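You operate a simulated robot arm through the tools that you are given. There is no shell and no other tool.

The job below is to be done with a simulated robot arm. You get a single attempt, and the scene is never put back.

JOB
Finish the white bobbin's taper: wind head, middle and tail stretches to green.
Fine: shut the yarn clip first; move the guide on each time a tab turns green; no tab red.
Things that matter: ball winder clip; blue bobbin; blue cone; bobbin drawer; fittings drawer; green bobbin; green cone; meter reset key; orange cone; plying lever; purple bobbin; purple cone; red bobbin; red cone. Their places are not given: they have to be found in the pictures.

Only the result counts: the job must be done as asked and must still hold three seconds after the hand-in. Knocking over, shifting, dropping, spilling or breaking anything else fails it.

ROBOT AND FRAMES
A 7-joint arm with a two-finger parallel gripper, fixed in place. Base frame: the origin is on the floor under the middle of its stand, x ahead of it, y to its left, z up. Units: cm, rad, N and s.
It reaches about 105.8 cm from its shoulder. Its first joint turns from -2.897 to 2.897 rad. Payload 4.4 kg.
The TCP is the grasp point between the finger pads, 2.3 cm short of the fingertips. In the tool frame z runs along the fingers and y along their closing line. Largest opening 9.4 cm; finger width 3.8, thickness 1; the body of the gripper, 5.4 by 9.6 cm, starts 3.9 cm behind the TCP.
Orientation is that of the tool frame in the base frame, as a unit quaternion [w, x, y, z]. With the fingers straight down and closing along the base's y, the tool's x points along the base's -x, its y along +y and its z along -z.

CONTROLS
- The arm moves only by the tool servo_tool. Its argument "moves" is a list of rows, each a list of 3 entries, a list of its own where there are three numbers: the finger opening in cm, from 0 to 9.4, then the shift along the tool's x, y, z in units of 50 mm (1.0 is 50 mm), then the turn, a rotation vector about the tool's x, y, z in units of 4 degrees (1.0 is 4 degrees). In form: [[jaw, [dx, dy, dz], [ax, ay, az]], ...]. A call has 1 to 20 rows; each row shifts and turns the commanded pose from where the row before left it, along the tool's axes as they then stand. A call with a number of a shift or a turn outside -1 to 1 is refused whole. Rows are played at 5 a second. More than 5 cm and 0.15 rad between two rows, or a gripper value outside its range, and nothing of the call is played. Where a pose cannot be reached the arm comes as near as it can. A force on the tool above 50 N (or 10 N above the force at the start of the call, whichever is more), or a blocked arm, ends the call early, and 0.2 s more pass. Each finger travels about 10.8 cm/s and halts on what it meets, pressing with about 37 N; the grip force reading is that of the motor and also rises with nothing between the fingers. The clock runs only during rows and for 0.2 s after the last one: add rows that do not move to give the fingers time. The reply holds the time, the measured pose of the TCP, the force on the tool along the base axes, the opening and the grip force, in the units named above and with some noise, with the torque about the TCP (base axes, N m) and any sound that the robot's microphone picked up.
- Cameras (640 x 400 px; columns grow to the right, rows downward): "scene" is fixed at [22, 49.84, 144.38]; the picture's right is [-0.42, -0.91, 0.00], its down [-0.72, 0.33, -0.62] and it looks along [0.56, -0.26, -0.79] (base axes); focal length 264 px, centre (320, 200). "wrist" rides on the gripper at [8.6, 1.6, -7.5] in the tool frame; the picture's right is [-0.18, 0.98, 0.00], its down [-0.58, -0.11, -0.81] and it looks along [-0.79, -0.15, 0.59] (tool axes); focal length 243 px, centre (320, 200).
- get_image(camera): a new picture of that camera. It takes no simulated time.
- pixel_to_xyz(camera, pixels): for up to 12 pixels [column, row] of the newest picture of that camera ("zoom" is the newest enlarged one), the place [x, y, z] in the base frame of the surface seen there, good to about 0.2 cm. It takes no simulated time.
- inspect(camera, box): a new picture of the part [left, top, right, bottom] of that camera's present view, enlarged. It takes no simulated time.
- hand_in(): hands the job in; it is judged then, once.

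Unless the task says otherwise, let go and move clear before handing in.

The tools are called after ">>>" as a command line: name --argument value ..., lists and objects as JSON in quotes. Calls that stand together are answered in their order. servo_tool: Moves the arm, as the interface text tells. Its arguments: {"type":"object","properties":{"moves":{"type":"array","items":{"type":"array"}}},"required":["moves"]} The other tools are called the same way: get_image (camera) takes a picture; pixel_to_xyz (camera, pixels) gives the place of the surface under pixels of a picture; inspect (camera, box) takes an enlarged picture of a part of a camera's view; hand_in () hands the job in.

At the start:

```text
clock: 0.0
position: [55.78, 14.39, 115.05]
ee_rot: [0.001, 0.0, 1.0, -0.001]
ft_force: [0.1, 0.6, 0.4]
ft_torque: [0.01, 0.01, -0.02]
width: 9.4
gripper_force: 0.0
```

scene: 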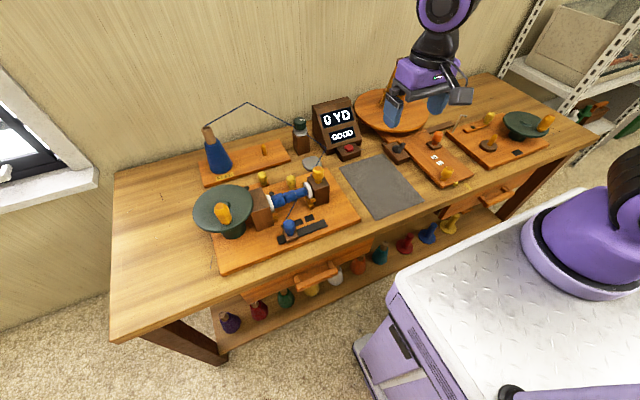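
wrist: 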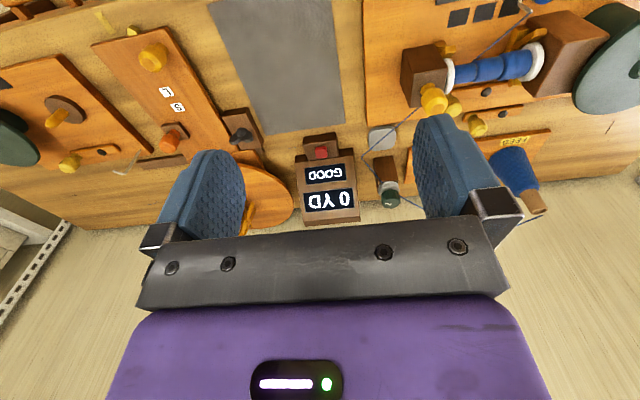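

The scene shows a winder with a white-flanged bobbin near (290,195), a crank wheel at (225,210), a meter at (335,125) and a guide near (290,228). I'll enlarge these parts before moving.

>>> inspect --camera "scene" --box '[190, 150, 370, 270]'

>>> inspect --camera "scene" --box '[180, 90, 370, 200]'

>>> inspect --camera "scene" --box '[370, 90, 570, 210]'

>>> inspect --camera "scene" --box '[200, 180, 500, 370]'

>>> inspect --camera "wrist" --box '[360, 0, 640, 220]'

```text
3.33 times, centred on (280, 210) of scene
```

zoom: 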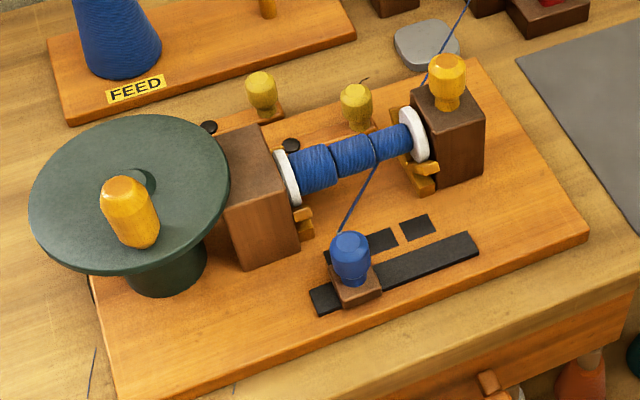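

```text
3.37 times, centred on (275, 145) of scene
```

zoom: 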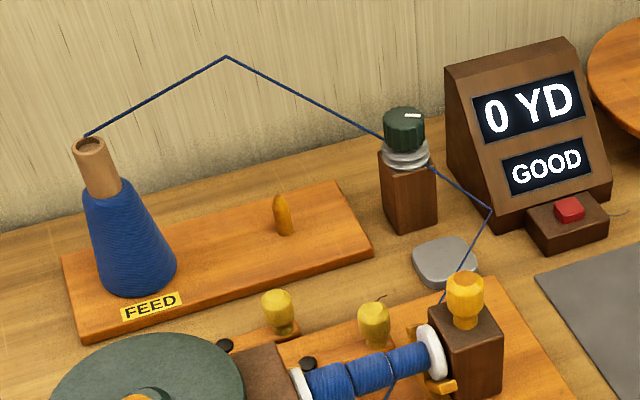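

```text
3.20 times, centred on (470, 150) of scene
```

zoom: 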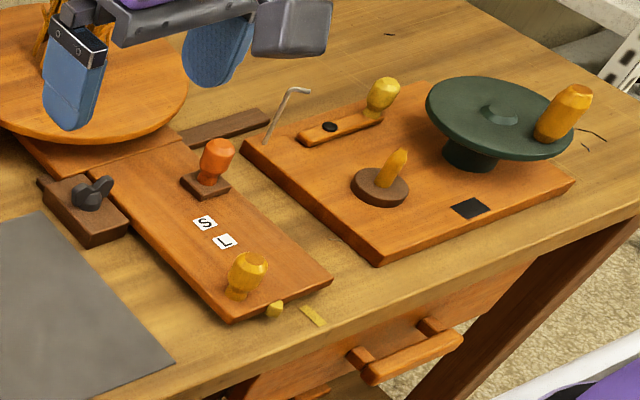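

```text
2.11 times, centred on (350, 275) of scene
```

zoom: 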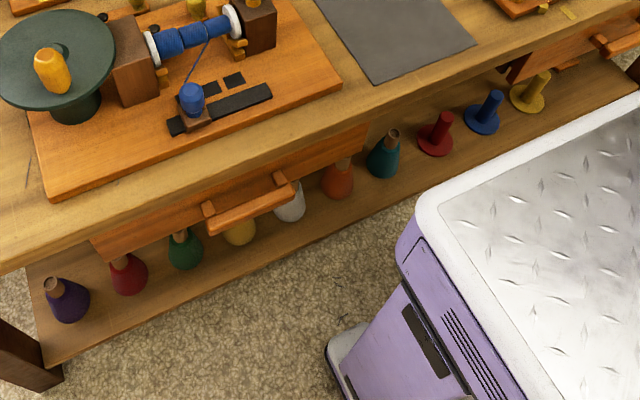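

```text
1.82 times, centred on (500, 110) of wrist
```

zoom: 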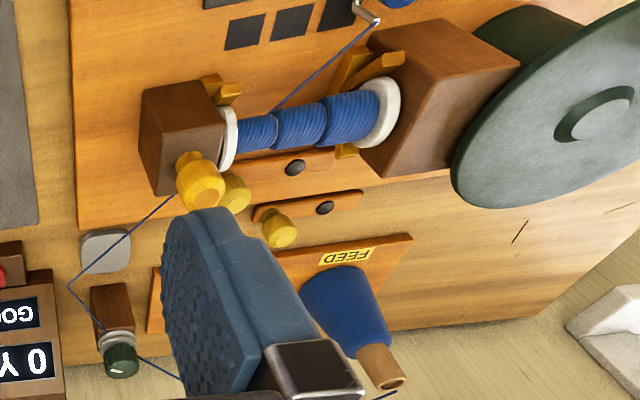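

The winder has a green crank disc, a bobbin with three stretches, a blue guide knob on a black rail with three tabs, and several yellow knobs that could be the clip. I'll measure their places from the scene.

>>> inspect --camera "scene" --box '[190, 150, 370, 270]'

>>> pixel_to_xyz --camera "zoom" --pixels '[[129, 190], [145, 178], [262, 85], [356, 95], [447, 65], [350, 245], [350, 290], [383, 240], [416, 227], [325, 300], [470, 243], [240, 190]]'

>>> pixel_to_xyz --camera "zoom" --pixels '[[208, 127], [291, 146], [340, 258], [375, 170], [305, 175], [350, 155], [395, 145], [450, 150], [120, 215], [60, 230], [200, 150], [425, 50]]'

```text
3.33 times, centred on (280, 210) of scene
```

zoom: 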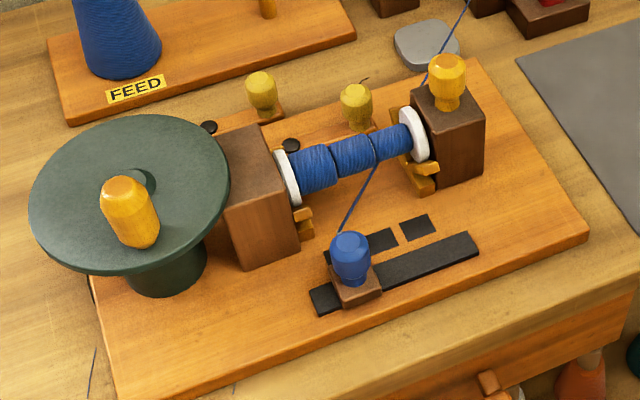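

```text
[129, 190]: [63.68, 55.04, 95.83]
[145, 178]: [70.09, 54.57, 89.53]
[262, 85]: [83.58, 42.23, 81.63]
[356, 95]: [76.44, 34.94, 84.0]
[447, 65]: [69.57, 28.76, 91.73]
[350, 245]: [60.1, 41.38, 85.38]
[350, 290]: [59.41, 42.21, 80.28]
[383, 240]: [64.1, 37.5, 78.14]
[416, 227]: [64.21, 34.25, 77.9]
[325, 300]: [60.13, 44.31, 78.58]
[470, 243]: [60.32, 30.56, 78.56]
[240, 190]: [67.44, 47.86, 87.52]
```

```text
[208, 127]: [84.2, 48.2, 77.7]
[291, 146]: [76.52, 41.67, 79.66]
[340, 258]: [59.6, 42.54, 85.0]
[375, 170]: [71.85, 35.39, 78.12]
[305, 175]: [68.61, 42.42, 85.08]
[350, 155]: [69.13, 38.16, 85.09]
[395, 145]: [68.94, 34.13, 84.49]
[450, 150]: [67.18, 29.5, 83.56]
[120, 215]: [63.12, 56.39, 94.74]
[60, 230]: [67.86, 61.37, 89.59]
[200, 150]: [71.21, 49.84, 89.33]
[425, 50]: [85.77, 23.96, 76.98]
```

The disc is flat at z≈89.5 with its handle at about (63.7, 55, 95). The blue guide knob is at (60, 41.5, 85) and two levers have knobs at (83.6, 42.2) and (76.4, 34.9). I'll move the wrist camera over to see the levers and tabs better.

>>> servo_tool --moves '[[9.4, [0, 0.9, 0], [0, 0, 0]], [9.4, [0, 0.9, 0], [0, 0, 0]], [9.4, [0, 0.9, 0], [0, 0, 0]], [9.4, [0, 0.9, 0], [0, 0, 0]], [9.4, [0, 0.9, 0], [0, 0, 0]], [9.4, [0, 0.9, 0.2], [0, 0, 0]], [9.4, [0, 0, 0.5], [0, 0, 0]], [9.4, [0, 0, 0], [0, 0, 0]]]'

>>> get_image --camera "wrist"

>>> get_image --camera "scene"

```text
clock: 1.8
position: [55.54, 41.38, 112.01]
ee_rot: [0.0, 0.0, 1.0, 0.0]
ft_force: [0.2, -0.1, 0.1]
ft_torque: [0.0, -0.01, -0.03]
width: 9.41
gripper_force: 0.0
```

```text
taken
```

wrist: 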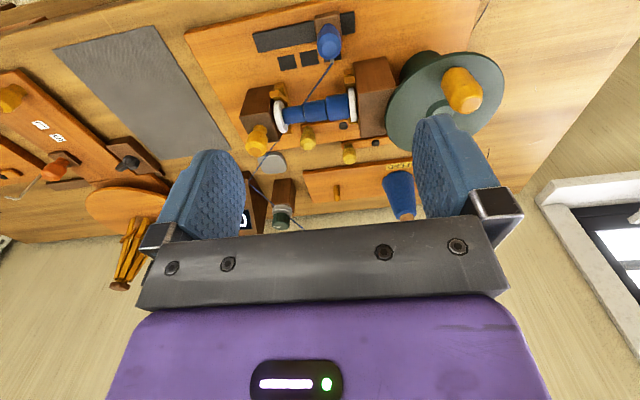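

```text
taken
```

scene: 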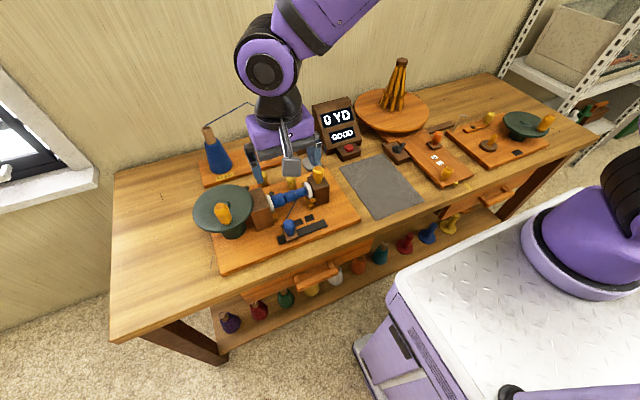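

The wrist view now shows the whole winder: guide at (330,40), bobbin at (315,110), levers at (308,138) and (348,152), disc handle at (462,90). I'll enlarge it.

>>> inspect --camera "wrist" --box '[230, 60, 400, 180]'

>>> inspect --camera "wrist" --box '[230, 0, 400, 90]'

>>> inspect --camera "wrist" --box '[370, 30, 520, 150]'

>>> inspect --camera "wrist" --box '[0, 60, 200, 300]'

>>> inspect --camera "scene" --box '[340, 60, 580, 200]'

```text
3.33 times, centred on (315, 120) of wrist
```

zoom: 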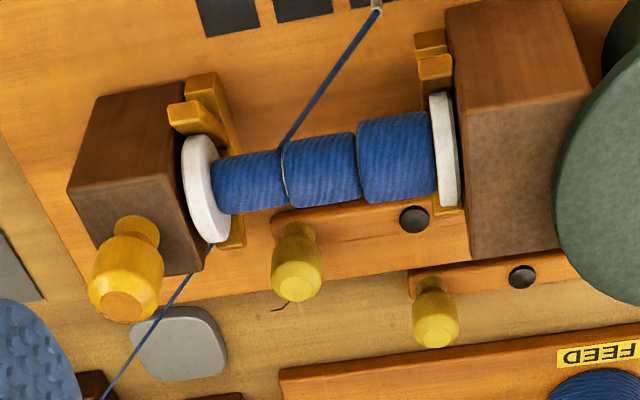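

```text
3.76 times, centred on (315, 45) of wrist
```

zoom: 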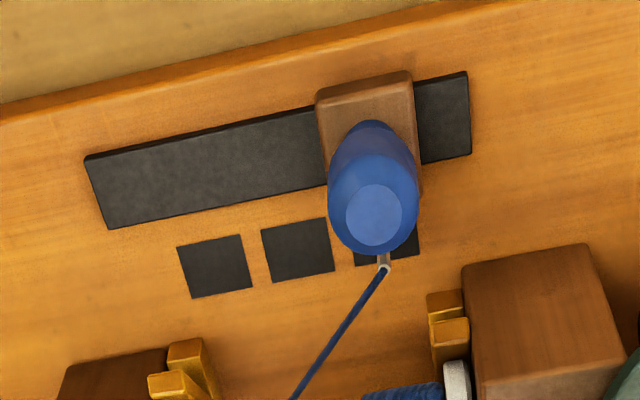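

```text
3.33 times, centred on (445, 90) of wrist
```

zoom: 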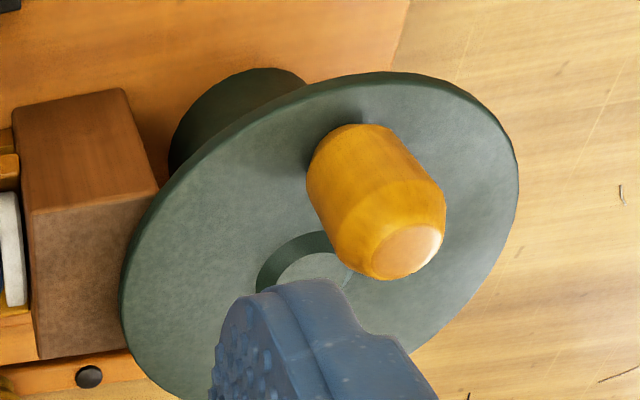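

```text
1.67 times, centred on (100, 180) of wrist
```

zoom: 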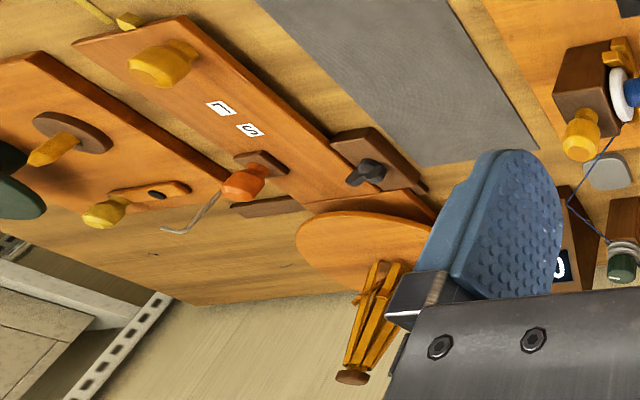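

```text
2.67 times, centred on (460, 130) of scene
```

zoom: 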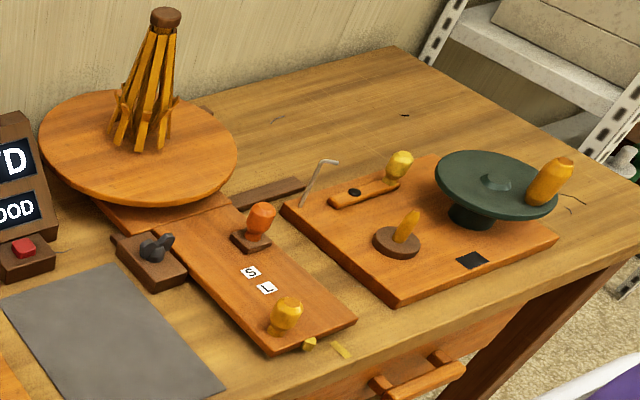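

There are two look-alike levers (pivots at zoom (413,218) and (521,276)) plus a knob on the tailstock, so I need to tell which one is the yarn clip. I'll bring the camera closer.

>>> servo_tool --moves '[[9.4, [-0.4, -0.5, 0.5], [0, 0, 0]], [9.4, [-0.4, -0.3, 0.7], [0, 0, 0]], [9.4, [-0.4, 0, 0.7], [0, 0, 0]], [9.4, [0, 0, 0.4], [0, 0, 0]], [9.4, [0, 0, 0], [0, 0, 0]]]'

>>> get_image --camera "wrist"

```text
clock: 3.0
position: [61.67, 37.41, 100.28]
ee_rot: [0.001, 0.0, 1.0, 0.0]
ft_force: [-0.4, -0.4, 0.0]
ft_torque: [0.0, 0.02, 0.0]
width: 9.38
gripper_force: 0.0
```

```text
taken
```

wrist: 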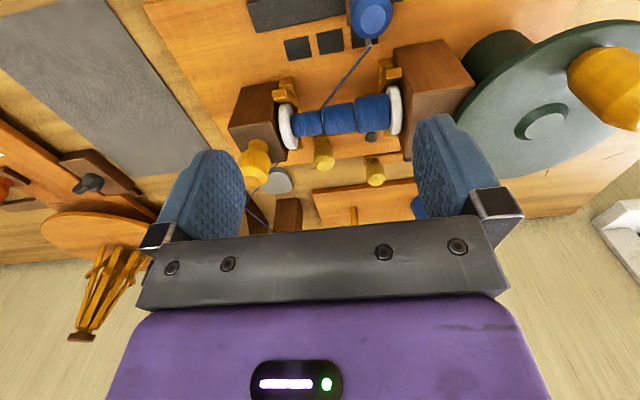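

>>> inspect --camera "wrist" --box '[220, 60, 420, 230]'

>>> inspect --camera "wrist" --box '[300, 110, 420, 200]'

>>> inspect --camera "wrist" --box '[220, 70, 310, 190]'

```text
2.35 times, centred on (320, 145) of wrist
```

zoom: 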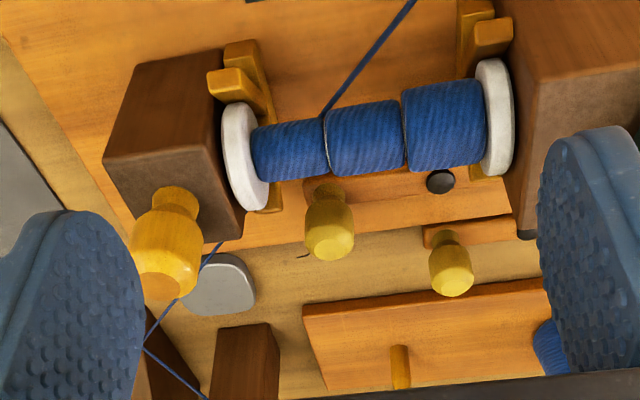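

```text
4.44 times, centred on (360, 155) of wrist
```

zoom: 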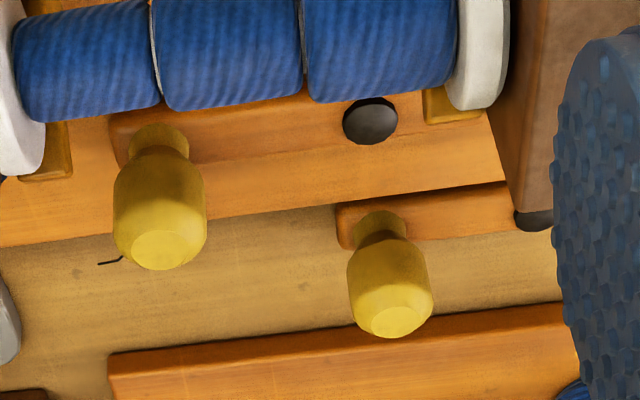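

```text
3.33 times, centred on (265, 130) of wrist
```

zoom: 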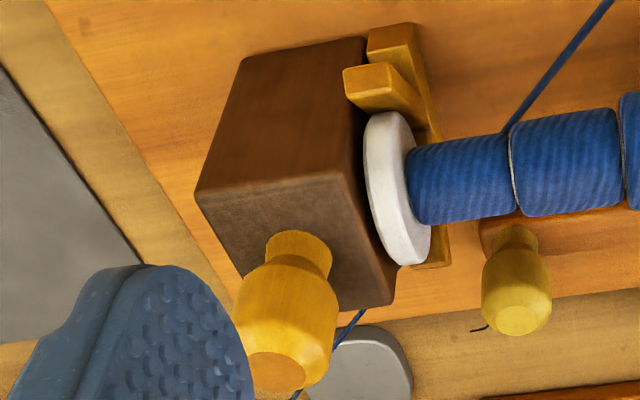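

Lever A (pivot at zoom (370,120)) sits on the winder board, and lever B (pivot near (530,220)) sits on the bench behind it. I'll enlarge the S/L board and the yarn path, and measure the levers.

>>> inspect --camera "wrist" --box '[300, 110, 420, 200]'

>>> pixel_to_xyz --camera "zoom" --pixels '[[370, 118], [160, 245], [160, 200], [155, 145], [250, 130], [390, 310], [380, 235], [345, 225], [440, 205], [535, 222], [440, 250], [250, 180]]'

>>> inspect --camera "scene" --box '[400, 110, 490, 200]'

>>> inspect --camera "scene" --box '[280, 100, 370, 200]'

>>> inspect --camera "scene" --box '[460, 90, 570, 170]'

```text
4.44 times, centred on (360, 155) of wrist
```

zoom: 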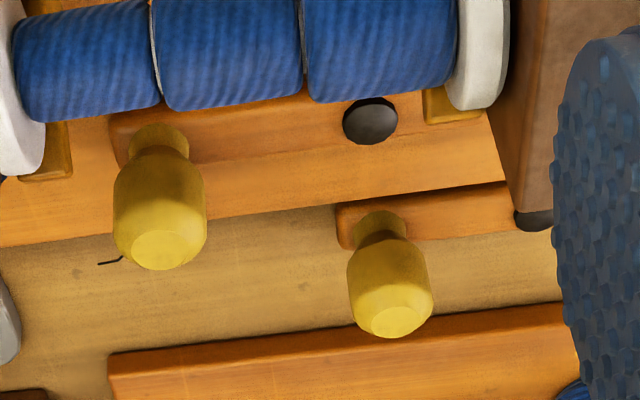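

```text
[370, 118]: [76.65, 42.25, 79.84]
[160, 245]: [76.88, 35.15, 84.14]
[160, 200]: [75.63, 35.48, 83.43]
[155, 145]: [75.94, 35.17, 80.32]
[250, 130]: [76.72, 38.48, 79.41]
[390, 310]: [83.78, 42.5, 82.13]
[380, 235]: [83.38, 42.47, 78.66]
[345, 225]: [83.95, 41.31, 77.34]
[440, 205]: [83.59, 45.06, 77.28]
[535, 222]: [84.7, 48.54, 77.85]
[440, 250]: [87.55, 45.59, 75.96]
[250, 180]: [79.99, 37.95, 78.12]
```

```text
4.44 times, centred on (445, 155) of scene
```

zoom: 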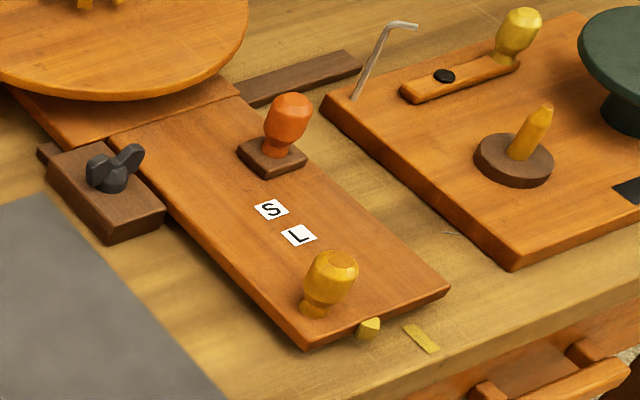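

```text
4.00 times, centred on (325, 150) of scene
```

zoom: 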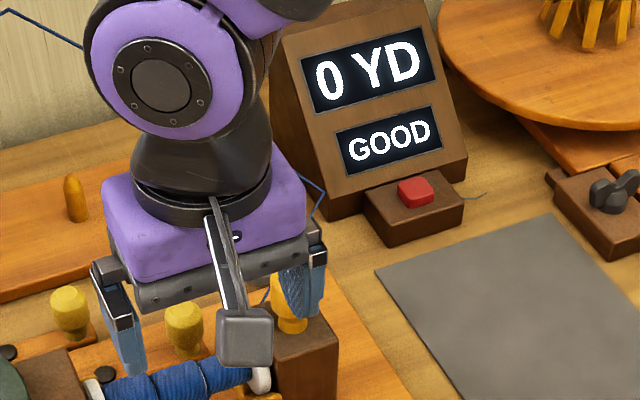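

```text
5.00 times, centred on (515, 130) of scene
```

zoom: 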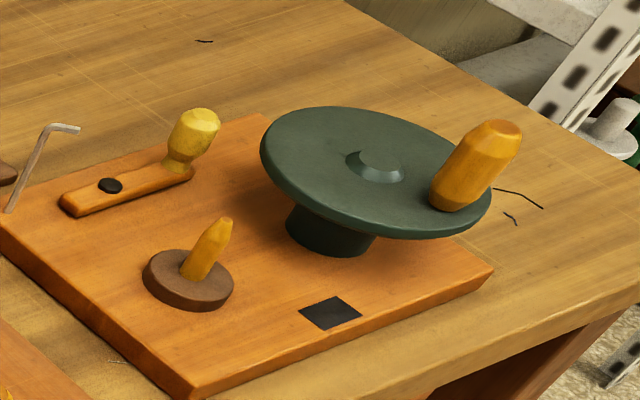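

Lever A is on the winder board by the bobbin, like the ball winder's own clip, so I take it as the yarn clip. Lever B stands beside the FEED board and its second cone peg, so I take it as the plying lever. Before moving over A I'll measure the surrounding obstacles.

>>> pixel_to_xyz --camera "wrist" --pixels '[[288, 205], [278, 180], [255, 165], [290, 110], [297, 140], [395, 110], [393, 85], [287, 85], [370, 15], [325, 70], [351, 216], [420, 205]]'

>>> pixel_to_xyz --camera "scene" --pixels '[[213, 160], [208, 130], [245, 103], [225, 125], [225, 210], [222, 213], [240, 192], [200, 190], [252, 215], [228, 235]]'

```text
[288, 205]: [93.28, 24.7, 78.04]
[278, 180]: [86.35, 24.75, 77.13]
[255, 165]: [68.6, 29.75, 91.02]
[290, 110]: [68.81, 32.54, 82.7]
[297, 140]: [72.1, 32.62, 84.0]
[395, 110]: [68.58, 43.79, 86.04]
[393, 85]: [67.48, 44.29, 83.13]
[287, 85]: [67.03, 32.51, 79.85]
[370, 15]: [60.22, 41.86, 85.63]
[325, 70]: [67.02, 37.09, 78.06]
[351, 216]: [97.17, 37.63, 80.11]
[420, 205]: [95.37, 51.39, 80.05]
```

```text
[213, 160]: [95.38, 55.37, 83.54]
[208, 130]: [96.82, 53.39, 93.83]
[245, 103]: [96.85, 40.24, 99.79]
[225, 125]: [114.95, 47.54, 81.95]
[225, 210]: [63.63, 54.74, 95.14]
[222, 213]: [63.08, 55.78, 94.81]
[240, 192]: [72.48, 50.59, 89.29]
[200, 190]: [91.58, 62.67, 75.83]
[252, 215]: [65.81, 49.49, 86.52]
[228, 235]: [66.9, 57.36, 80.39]
```

The clearances look fine: bobbin flange reaches x≈72.5, tailstock knob is at (69, 29.3), and the yarn hook is far off at x≈97. I'll move above knob A at (76.6, 35.1) and come down part way.

>>> servo_tool --moves '[[9.4, [-0.75, -0.11, 0], [0, 0, 0]], [9.4, [-0.75, -0.11, 0], [0, 0, 0]], [7, [-0.75, -0.12, 0], [0, 0, 0]], [5.5, [-0.74, -0.12, 0], [0, 0, 0]], [5.5, [0, 0, 0.7], [0, 0, 0]], [5.5, [0, 0, 0.7], [0, 0, 0]], [5.5, [0, 0, 0.5], [0, 0, 0]], [5.5, [0, 0, 0], [0, 0, 0]]]'

>>> get_image --camera "scene"

>>> get_image --camera "wrist"

>>> inspect --camera "scene" --box '[230, 130, 350, 220]'

```text
clock: 4.8
position: [76.69, 35.08, 90.54]
ee_rot: [0.0, 0.0, 1.0, 0.0]
ft_force: [-0.1, -0.6, 0.4]
ft_torque: [0.03, 0.0, 0.02]
width: 5.51
gripper_force: 0.0
```

```text
taken
```

scene: 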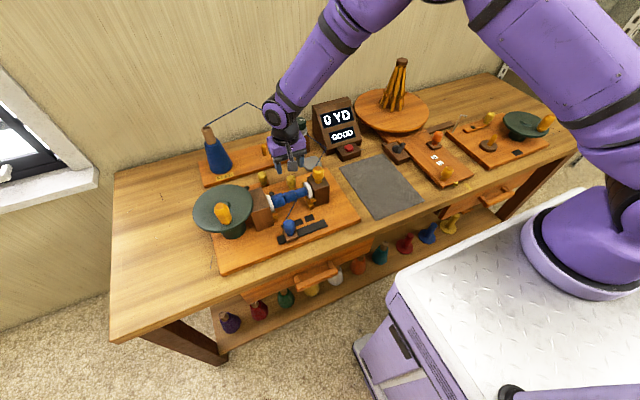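

```text
taken
```

wrist: 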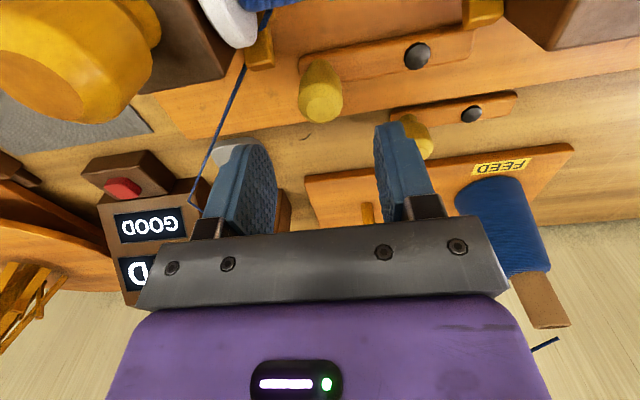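

```text
4.44 times, centred on (290, 175) of scene
```

zoom: 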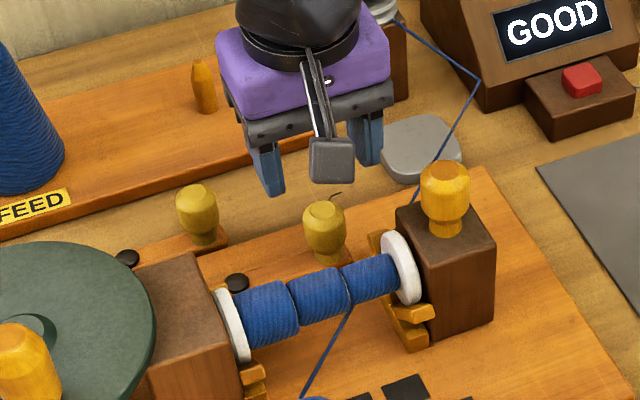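

From here both levers show clearly in the wrist view: knob A at (322,92), pivot A at (417,55). I'll refine their positions before going down.

>>> inspect --camera "wrist" --box '[180, 0, 540, 200]'

>>> pixel_to_xyz --camera "wrist" --pixels '[[322, 112], [322, 85], [317, 70], [417, 55], [303, 70], [470, 40], [308, 95], [338, 95], [240, 75], [235, 30], [258, 50], [225, 115]]'

```text
1.78 times, centred on (360, 100) of wrist
```

zoom: 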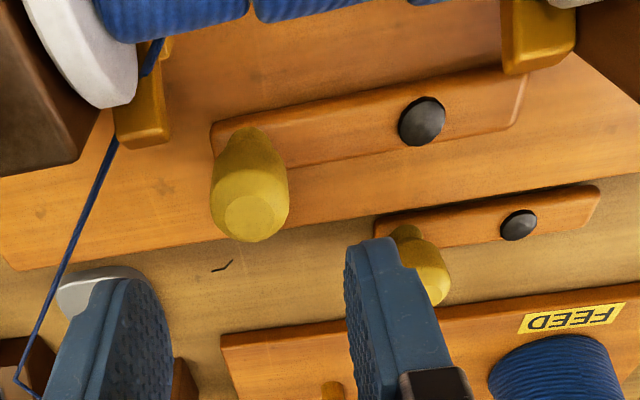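

```text
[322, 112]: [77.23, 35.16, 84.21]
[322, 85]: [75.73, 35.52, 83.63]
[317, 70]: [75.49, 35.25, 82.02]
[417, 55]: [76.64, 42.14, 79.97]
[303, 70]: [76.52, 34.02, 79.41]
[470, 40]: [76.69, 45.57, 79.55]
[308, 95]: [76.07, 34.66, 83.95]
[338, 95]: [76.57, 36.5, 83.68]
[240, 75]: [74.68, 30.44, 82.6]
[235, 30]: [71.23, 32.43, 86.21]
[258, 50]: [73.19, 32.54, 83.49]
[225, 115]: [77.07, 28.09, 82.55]
```

Knob A's axis is at about (76.7, 35.4) and the lever pivots at (76.65, 42.2). The yarn passes at y≈30, clear of a narrow opening. I'll go down to z≈83.2 with 4.5 cm open and check.

>>> servo_tool --moves '[[4.5, [0, 0.05, 0], [0, 0, 0]], [4.5, [0, 0, 0.5], [0, 0, 0]], [4.5, [0, 0, 0.5], [0, 0, 0]], [4.5, [0, 0, 0.46], [0, 0, 0]], [4.5, [0, 0, 0], [0, 0, 0]]]'

>>> inspect --camera "scene" --box '[230, 130, 350, 220]'

>>> get_image --camera "wrist"

```text
clock: 6.0
position: [76.76, 35.34, 83.36]
ee_rot: [0.0, 0.001, 1.0, 0.0]
ft_force: [-0.2, -0.2, 0.4]
ft_torque: [0.0, 0.0, 0.01]
width: 4.5
gripper_force: 0.1
```

```text
4.44 times, centred on (290, 175) of scene
```

zoom: 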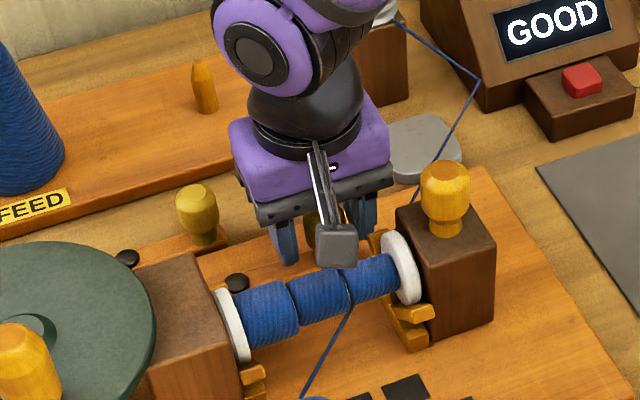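

```text
taken
```

wrist: 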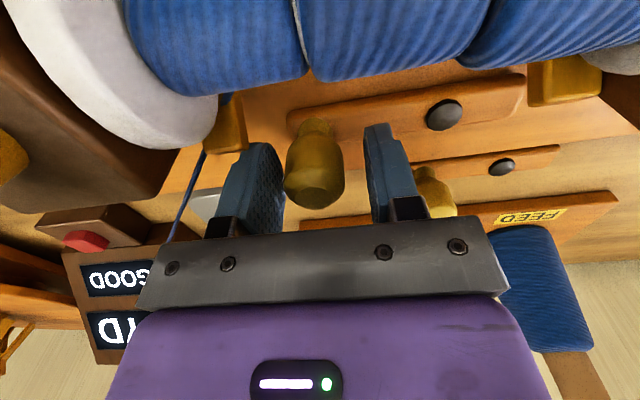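

The knob at (315,165) sits between the fingers in the wrist view. I'll close on it and check the forces.

>>> servo_tool --moves '[[3.2, [0, 0, 0], [0, 0, 0]], [2.6, [0, 0, 0], [0, 0, 0]], [2.0, [0, 0, 0], [0, 0, 0]], [2.0, [0, 0, 0], [0, 0, 0]]]'

>>> get_image --camera "wrist"

```text
clock: 7.0
position: [76.87, 34.94, 83.41]
ee_rot: [0.001, 0.001, 1.0, -0.001]
ft_force: [0.9, -30.1, 1.1]
ft_torque: [0.29, -0.06, -0.12]
width: 2.96
gripper_force: 45.2
```

```text
taken
```

wrist: 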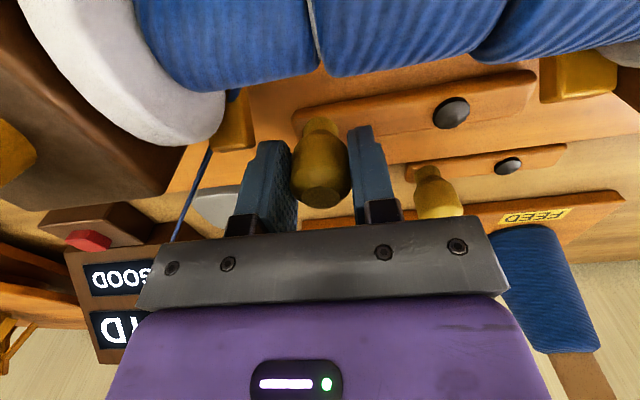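

The grip holds at 2.96 cm but pulls about 30 N along −y, because the knob is really near y≈34.9. I'll shift the command about 0.4 cm toward −y to relieve it.

>>> servo_tool --moves '[[2.0, [0, -0.05, 0], [0, 0, 0]], [2.0, [0, -0.04, 0], [0, 0, 0]], [2.0, [0, 0, 0], [0, 0, 0]]]'

```text
clock: 7.8
position: [76.76, 34.98, 83.41]
ee_rot: [0.0, 0.0, 1.0, 0.001]
ft_force: [8.9, -17.9, 1.1]
ft_torque: [-0.78, 0.25, -0.18]
width: 2.96
gripper_force: 44.8
```

>>> servo_tool --moves '[[2.0, [0, -0.03, 0], [0, 0, 0]], [2.0, [0, 0, 0], [0, 0, 0]], [2.0, [0, 0, 0], [0, 0, 0]]]'

>>> inspect --camera "wrist" --box '[200, 60, 480, 240]'

```text
clock: 8.6
position: [76.85, 34.99, 83.53]
ee_rot: [0.001, -0.001, 1.0, 0.002]
ft_force: [12.5, 4.2, 9.6]
ft_torque: [-0.51, 0.16, -0.05]
width: 2.96
gripper_force: 45.1
```

```text
2.22 times, centred on (340, 150) of wrist
```

zoom: 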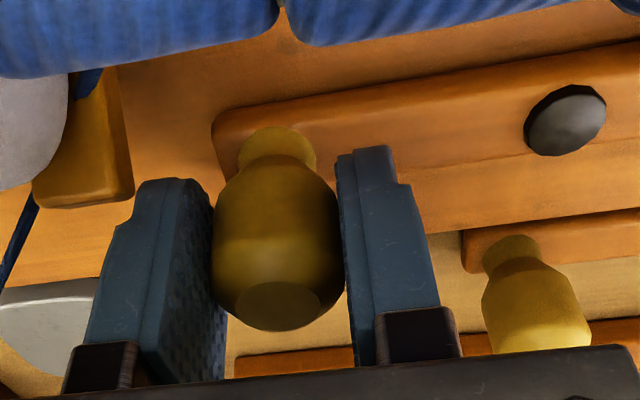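

The grip is now nearly relaxed in y. I'll try a small arc swing of the knob to +x (about 10° around the pivot) and watch the force.

>>> servo_tool --moves '[[2.0, [-0.08, 0, 0], [0, 0, 0]], [2.0, [-0.08, 0.01, 0], [0, 0, 0]], [2.0, [-0.08, 0.01, 0], [0, 0, 0]], [2.0, [0, 0, 0], [0, 0, 0]]]'

>>> inspect --camera "wrist" --box '[200, 60, 480, 240]'

```text
clock: 9.6
position: [77.89, 35.07, 83.45]
ee_rot: [0.0, -0.001, 1.0, 0.0]
ft_force: [-8.8, 16.1, 10.6]
ft_torque: [-0.54, 0.06, 0.41]
width: 2.94
gripper_force: 45.0
```

```text
2.22 times, centred on (340, 150) of wrist
```

zoom: 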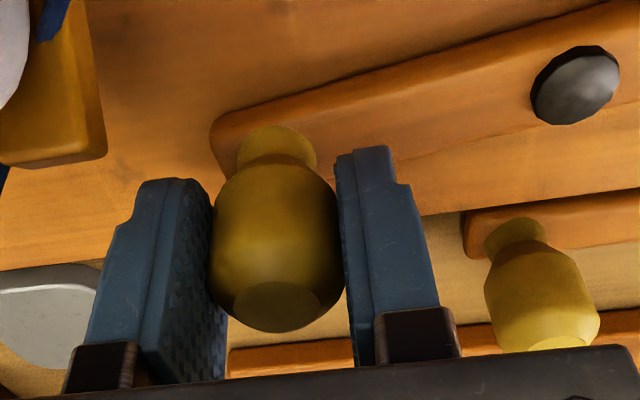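

The lever swings freely toward +x, with under 10 N along the push. I'll carry on along the arc to about 30°, watching for a stop or a click.

>>> servo_tool --moves '[[2.0, [-0.124, 0.015, 0], [0, 0, 0]], [2.0, [-0.122, 0.038, 0], [0, 0, 0]], [2.0, [-0.118, 0.048, 0], [0, 0, 0]], [2.0, [-0.112, 0.06, 0], [0, 0, 0]], [2.0, [0, 0, 0], [0, 0, 0]]]'

>>> get_image --camera "wrist"

>>> inspect --camera "scene" --box '[190, 90, 370, 220]'

```text
clock: 10.8
position: [80.13, 35.74, 83.22]
ee_rot: [0.0, 0.0, 1.0, 0.0]
ft_force: [-21.2, 20.7, -0.2]
ft_torque: [0.92, 0.53, 0.67]
width: 2.91
gripper_force: 45.0
```

```text
taken
```

wrist: 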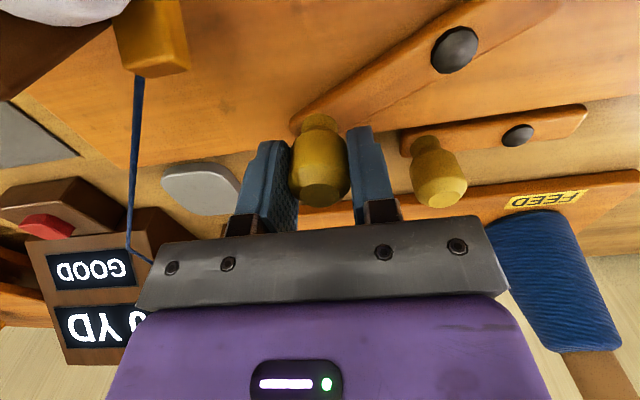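

```text
3.08 times, centred on (280, 155) of scene
```

zoom: 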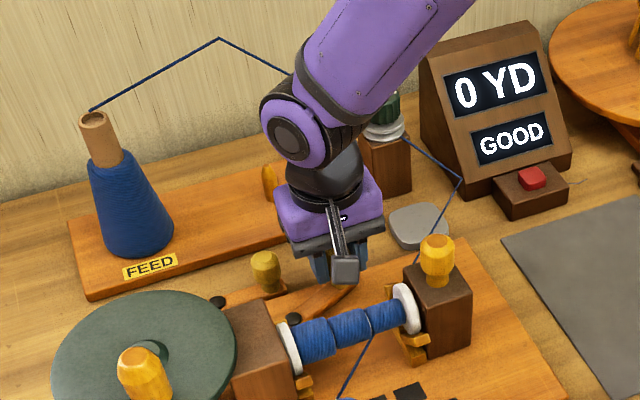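

The lever is at about 29° with only about 8 N along the swing, and the rest pulls toward the pivot, so my radius is slightly too big. I'll use 7.15 cm and continue to about 45°, staying clear of lever B's knob.

>>> servo_tool --moves '[[2.0, [-0.068, 0.15, 0], [0, 0, 0]], [2.0, [-0.1, 0.076, 0], [0, 0, 0]], [2.0, [-0.092, 0.084, 0], [0, 0, 0]], [2.0, [0, 0, 0], [0, 0, 0]]]'

>>> get_image --camera "wrist"

>>> inspect --camera "scene" --box '[190, 90, 370, 220]'

```text
clock: 11.8
position: [82.03, 36.57, 83.36]
ee_rot: [0.001, 0.002, 1.0, -0.002]
ft_force: [13.2, -24.9, -7.4]
ft_torque: [0.39, -0.61, 0.48]
width: 2.94
gripper_force: 45.2
```

```text
taken
```

wrist: 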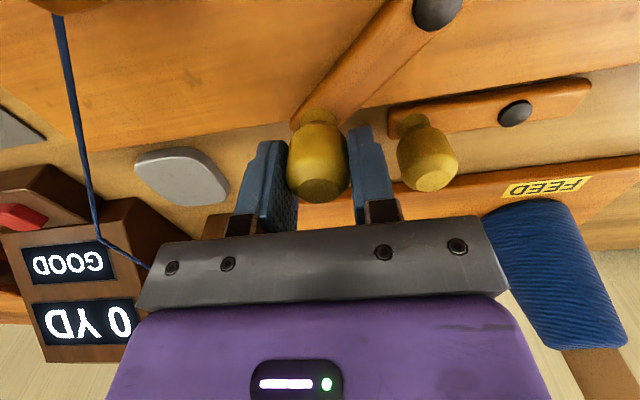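

```text
3.08 times, centred on (280, 155) of scene
```

zoom: 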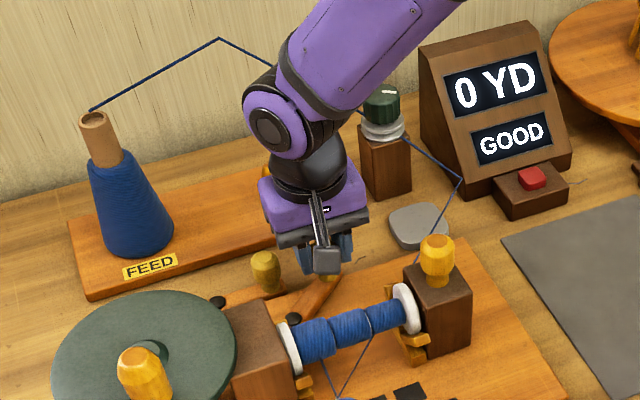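

The yarn has changed: the scene zoom now shows a second strand from the guide toward the bobbin head at (325,360), so the clip may have shut. I'll look closer and measure the lever angle.

>>> pixel_to_xyz --camera "wrist" --pixels '[[437, 10], [318, 110], [318, 185], [297, 118], [380, 50], [420, 185], [410, 120], [515, 112]]'

>>> inspect --camera "scene" --box '[240, 150, 340, 250]'

```text
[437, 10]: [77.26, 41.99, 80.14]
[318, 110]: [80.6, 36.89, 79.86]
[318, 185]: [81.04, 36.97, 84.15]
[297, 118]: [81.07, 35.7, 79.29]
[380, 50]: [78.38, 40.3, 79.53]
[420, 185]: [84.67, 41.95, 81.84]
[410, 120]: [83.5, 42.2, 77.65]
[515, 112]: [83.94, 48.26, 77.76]
```

```text
4.00 times, centred on (290, 200) of scene
```

zoom: 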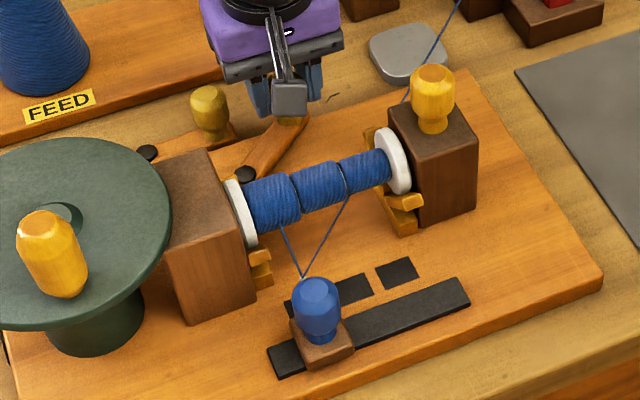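

The second strand from the guide to the bobbin head confirms the clip has taken the yarn, with the lever at about 40°. I'll nudge it a little further to check it is fully at its stop.

>>> servo_tool --moves '[[2.0, [-0.06, 0.05, 0], [0, 0, 0]], [2.0, [0, 0, 0], [0, 0, 0]], [2.0, [0, 0, 0], [0, 0, 0]]]'

>>> get_image --camera "wrist"

>>> pixel_to_xyz --camera "wrist" --pixels '[[437, 10], [318, 110], [318, 185], [297, 118]]'

```text
clock: 12.6
position: [82.19, 37.02, 83.29]
ee_rot: [0.0, 0.001, 1.0, -0.001]
ft_force: [28.8, -34.8, -18.1]
ft_torque: [0.34, -0.1, 0.48]
width: 2.93
gripper_force: 44.9
```

```text
taken
```

wrist: 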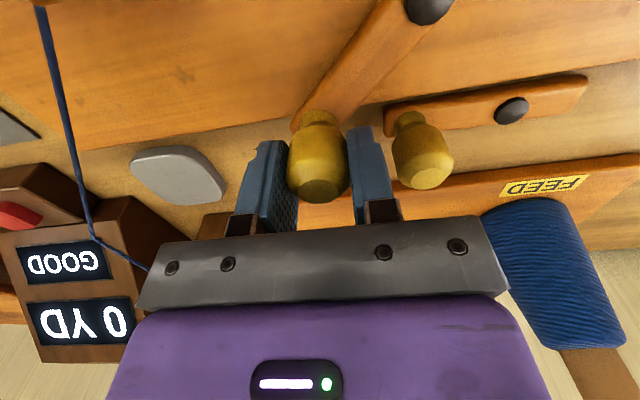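

```text
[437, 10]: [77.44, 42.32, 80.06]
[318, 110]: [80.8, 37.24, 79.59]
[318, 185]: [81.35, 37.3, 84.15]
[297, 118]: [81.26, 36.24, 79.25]
```

The remaining force is almost all radial, about 45 N inward, and only about 3 N resists the swing. So this isn't a stop yet. I'll relieve the radial load, then try a little more swing.

>>> servo_tool --moves '[[2.0, [-0.05, -0.06, 0], [0, 0, 0]], [2.0, [-0.02, -0.03, 0], [0, 0, 0]], [2.0, [0, 0, 0], [0, 0, 0]]]'

>>> get_image --camera "wrist"

>>> pixel_to_xyz --camera "wrist" --pixels '[[430, 8], [318, 110], [318, 185], [297, 118]]'

```text
clock: 13.4
position: [82.38, 37.04, 83.32]
ee_rot: [0.0, 0.0, 1.0, 0.0]
ft_force: [13.2, -16.4, -15.2]
ft_torque: [-1.0, -0.62, 0.2]
width: 2.91
gripper_force: 45.2
```

```text
taken
```

wrist: 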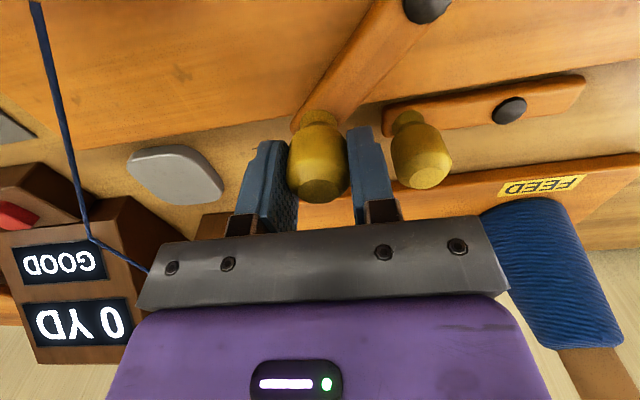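

```text
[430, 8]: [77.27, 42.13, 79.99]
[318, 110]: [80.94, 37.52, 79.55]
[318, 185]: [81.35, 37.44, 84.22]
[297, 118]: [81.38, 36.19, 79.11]
```

>>> servo_tool --moves '[[2.0, [-0.06, 0.02, 0], [0, 0, 0]], [2.0, [-0.06, 0.04, 0], [0, 0, 0]], [2.0, [0, 0, 0], [0, 0, 0]]]'

>>> get_image --camera "wrist"

>>> pixel_to_xyz --camera "wrist" --pixels '[[425, 5], [318, 110], [318, 185], [297, 118], [400, 150]]'

```text
clock: 14.2
position: [82.73, 37.43, 83.36]
ee_rot: [-0.001, 0.0, 1.0, 0.001]
ft_force: [-4.8, 0.0, -9.7]
ft_torque: [0.09, 0.28, -0.08]
width: 2.89
gripper_force: 44.9
```

```text
taken
```

wrist: 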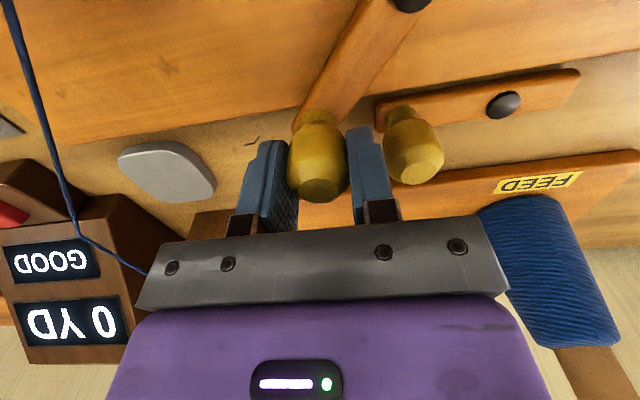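

```text
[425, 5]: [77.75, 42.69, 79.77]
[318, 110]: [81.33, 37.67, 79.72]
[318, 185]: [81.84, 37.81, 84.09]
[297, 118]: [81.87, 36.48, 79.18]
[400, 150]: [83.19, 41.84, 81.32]
```

The force is now nearly zero at about 48°, so there is still no stop. The gap to knob B is about 0.9 cm, so I'll make one more small step and check for resistance.

>>> servo_tool --moves '[[2.0, [-0.05, 0.05, 0], [0, 0, 0]], [2.0, [-0.02, 0.02, 0], [0, 0, 0]], [2.0, [0, 0, 0], [0, 0, 0]]]'

>>> get_image --camera "wrist"

>>> inspect --camera "scene" --box '[240, 150, 340, 250]'

```text
clock: 15.0
position: [82.77, 37.48, 83.39]
ee_rot: [-0.004, 0.001, 1.0, -0.002]
ft_force: [-19.1, -12.3, 17.0]
ft_torque: [0.2, -0.19, -0.54]
width: 2.91
gripper_force: 45.1
stopped in row 3: the force on the tool passed its limit at 51 N (the readings are from after the stop); the commanded pose is now the measured one
```

```text
taken
```

wrist: 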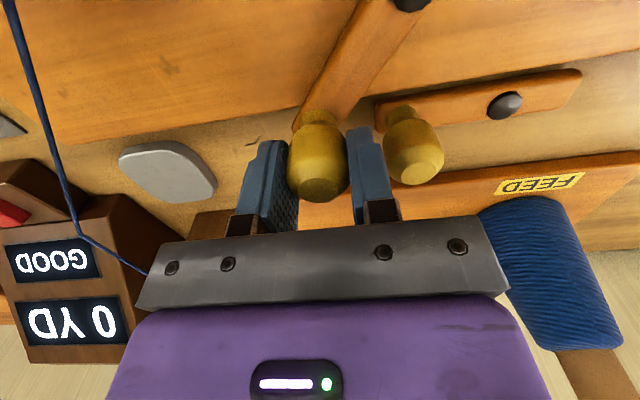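

```text
4.00 times, centred on (290, 200) of scene
```

zoom: 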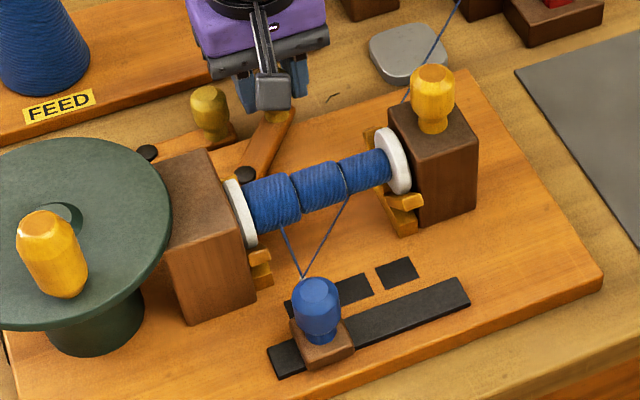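

The last step met a firm stop (over 50 N along the swing) at about 48°, so the clip is fully shut. I'll open the fingers slightly, staying clear of knob B, and lift straight up.

>>> servo_tool --moves '[[3.6, [0, 0, 0], [0, 0, 0]], [3.6, [0, 0, 0], [0, 0, 0]], [3.6, [0, 0, -0.3], [0, 0, 0]], [3.6, [0, 0, -0.6], [0, 0, 0]], [3.6, [0, 0, -0.8], [0, 0, 0]], [3.6, [0, 0, -0.8], [0, 0, 0]], [3.6, [0, 0, -0.8], [0, 0, 0]], [3.6, [0, 0, 0], [0, 0, 0]]]'

>>> get_image --camera "wrist"

>>> inspect --camera "scene" --box '[190, 130, 370, 250]'

```text
clock: 16.8
position: [83.06, 37.72, 99.61]
ee_rot: [-0.003, 0.001, 1.0, -0.001]
ft_force: [-0.3, -0.8, -0.8]
ft_torque: [0.03, 0.01, 0.02]
width: 3.58
gripper_force: 0.0
```

```text
taken
```

wrist: 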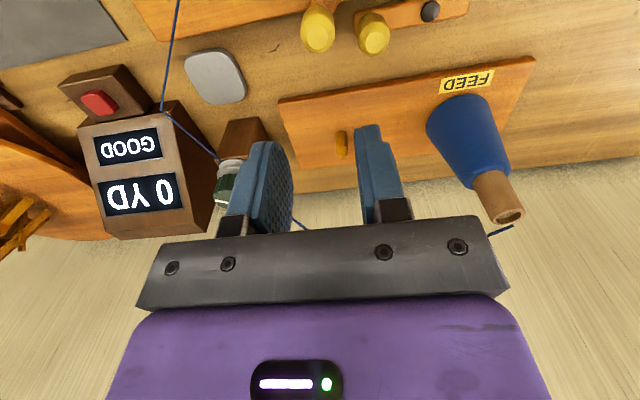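

```text
3.33 times, centred on (280, 190) of scene
```

zoom: 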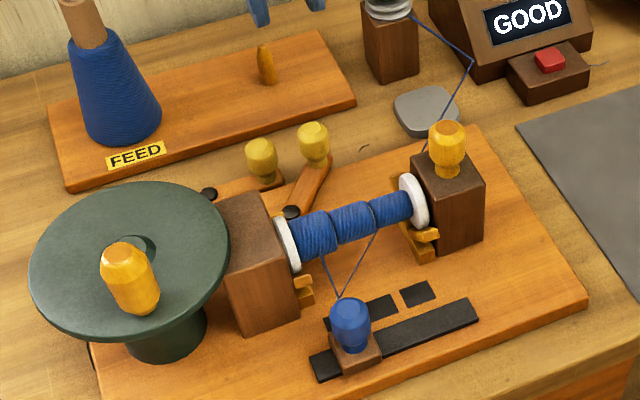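

The clip stays shut and lever B is unmoved. Next is the crank: I'll measure the disc rim, hub and handle.

>>> pixel_to_xyz --camera "zoom" --pixels '[[37, 250], [100, 190], [150, 186], [222, 230], [215, 290], [180, 325], [60, 305], [140, 240], [122, 250], [110, 270], [140, 300], [160, 310]]'

>>> inspect --camera "scene" --box '[190, 170, 260, 245]'

```text
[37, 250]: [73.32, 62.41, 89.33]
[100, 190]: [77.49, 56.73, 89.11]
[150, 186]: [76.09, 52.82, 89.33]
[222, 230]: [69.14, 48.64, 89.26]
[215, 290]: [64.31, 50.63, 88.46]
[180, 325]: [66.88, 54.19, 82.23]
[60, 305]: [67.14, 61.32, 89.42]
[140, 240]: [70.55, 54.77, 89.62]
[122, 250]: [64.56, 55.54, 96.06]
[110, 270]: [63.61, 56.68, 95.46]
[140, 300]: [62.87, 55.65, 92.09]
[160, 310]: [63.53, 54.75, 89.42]
```

```text
5.33 times, centred on (225, 208) of scene
```

zoom: 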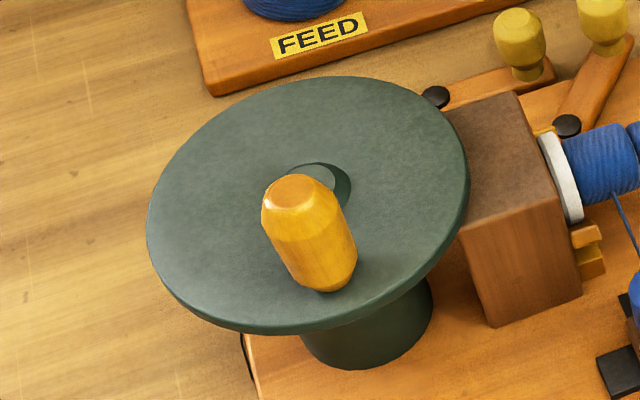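

I'll take cleaner rim points from the zoom and then move the arm above the handle for a closer look.

>>> pixel_to_xyz --camera "zoom" --pixels '[[153, 232], [465, 180], [335, 80], [270, 320], [205, 133], [435, 113], [185, 290], [430, 250], [318, 178], [292, 200], [300, 182], [340, 270]]'

>>> servo_tool --moves '[[3.6, [0, 0, -0.8], [0, 0, 0]], [4.5, [0.2, 0.2, -0.8], [0, 0, 0]], [5.5, [0.6, 0.6, 0], [0, 0, 0]], [5.5, [0.6, 0.6, 0], [0, 0, 0]], [5.5, [0.6, 0.6, 0], [0, 0, 0]], [5.5, [0.6, 0.6, 0], [0, 0, 0]], [5.5, [0.6, 0.55, 0], [0, 0, 0]], [5.5, [0.55, 0.4, 0], [0, 0, 0]], [5.5, [0, 0, 0], [0, 0, 0]]]'

>>> get_image --camera "wrist"

>>> get_image --camera "scene"

```text
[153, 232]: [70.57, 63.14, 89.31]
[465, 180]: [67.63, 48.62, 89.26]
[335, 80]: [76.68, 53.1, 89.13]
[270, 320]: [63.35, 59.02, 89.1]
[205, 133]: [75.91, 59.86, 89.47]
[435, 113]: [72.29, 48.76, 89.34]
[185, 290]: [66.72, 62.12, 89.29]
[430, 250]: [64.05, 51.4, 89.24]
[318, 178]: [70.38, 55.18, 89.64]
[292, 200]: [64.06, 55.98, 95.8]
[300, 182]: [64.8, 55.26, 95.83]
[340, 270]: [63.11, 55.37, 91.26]
```

```text
clock: 18.8
position: [64.13, 55.38, 107.62]
ee_rot: [-0.003, -0.001, 1.0, -0.002]
ft_force: [-0.1, -0.2, 0.4]
ft_torque: [-0.02, 0.02, 0.01]
width: 5.52
gripper_force: 0.1
```

```text
taken
```

wrist: 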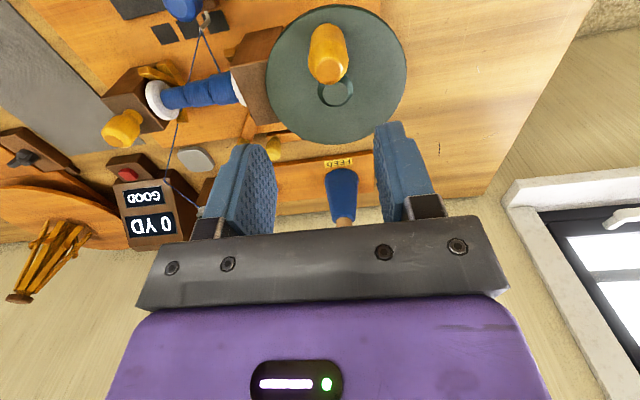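

```text
taken
```

scene: 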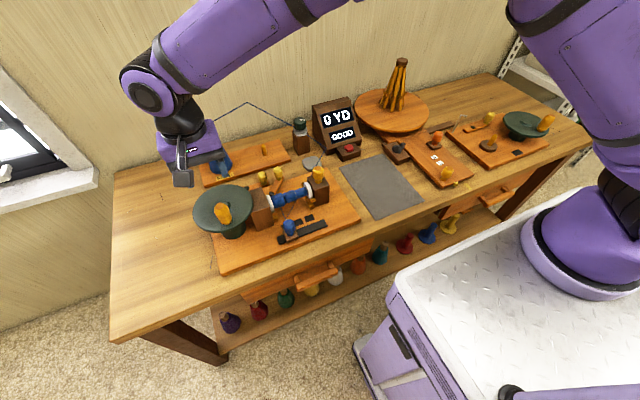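

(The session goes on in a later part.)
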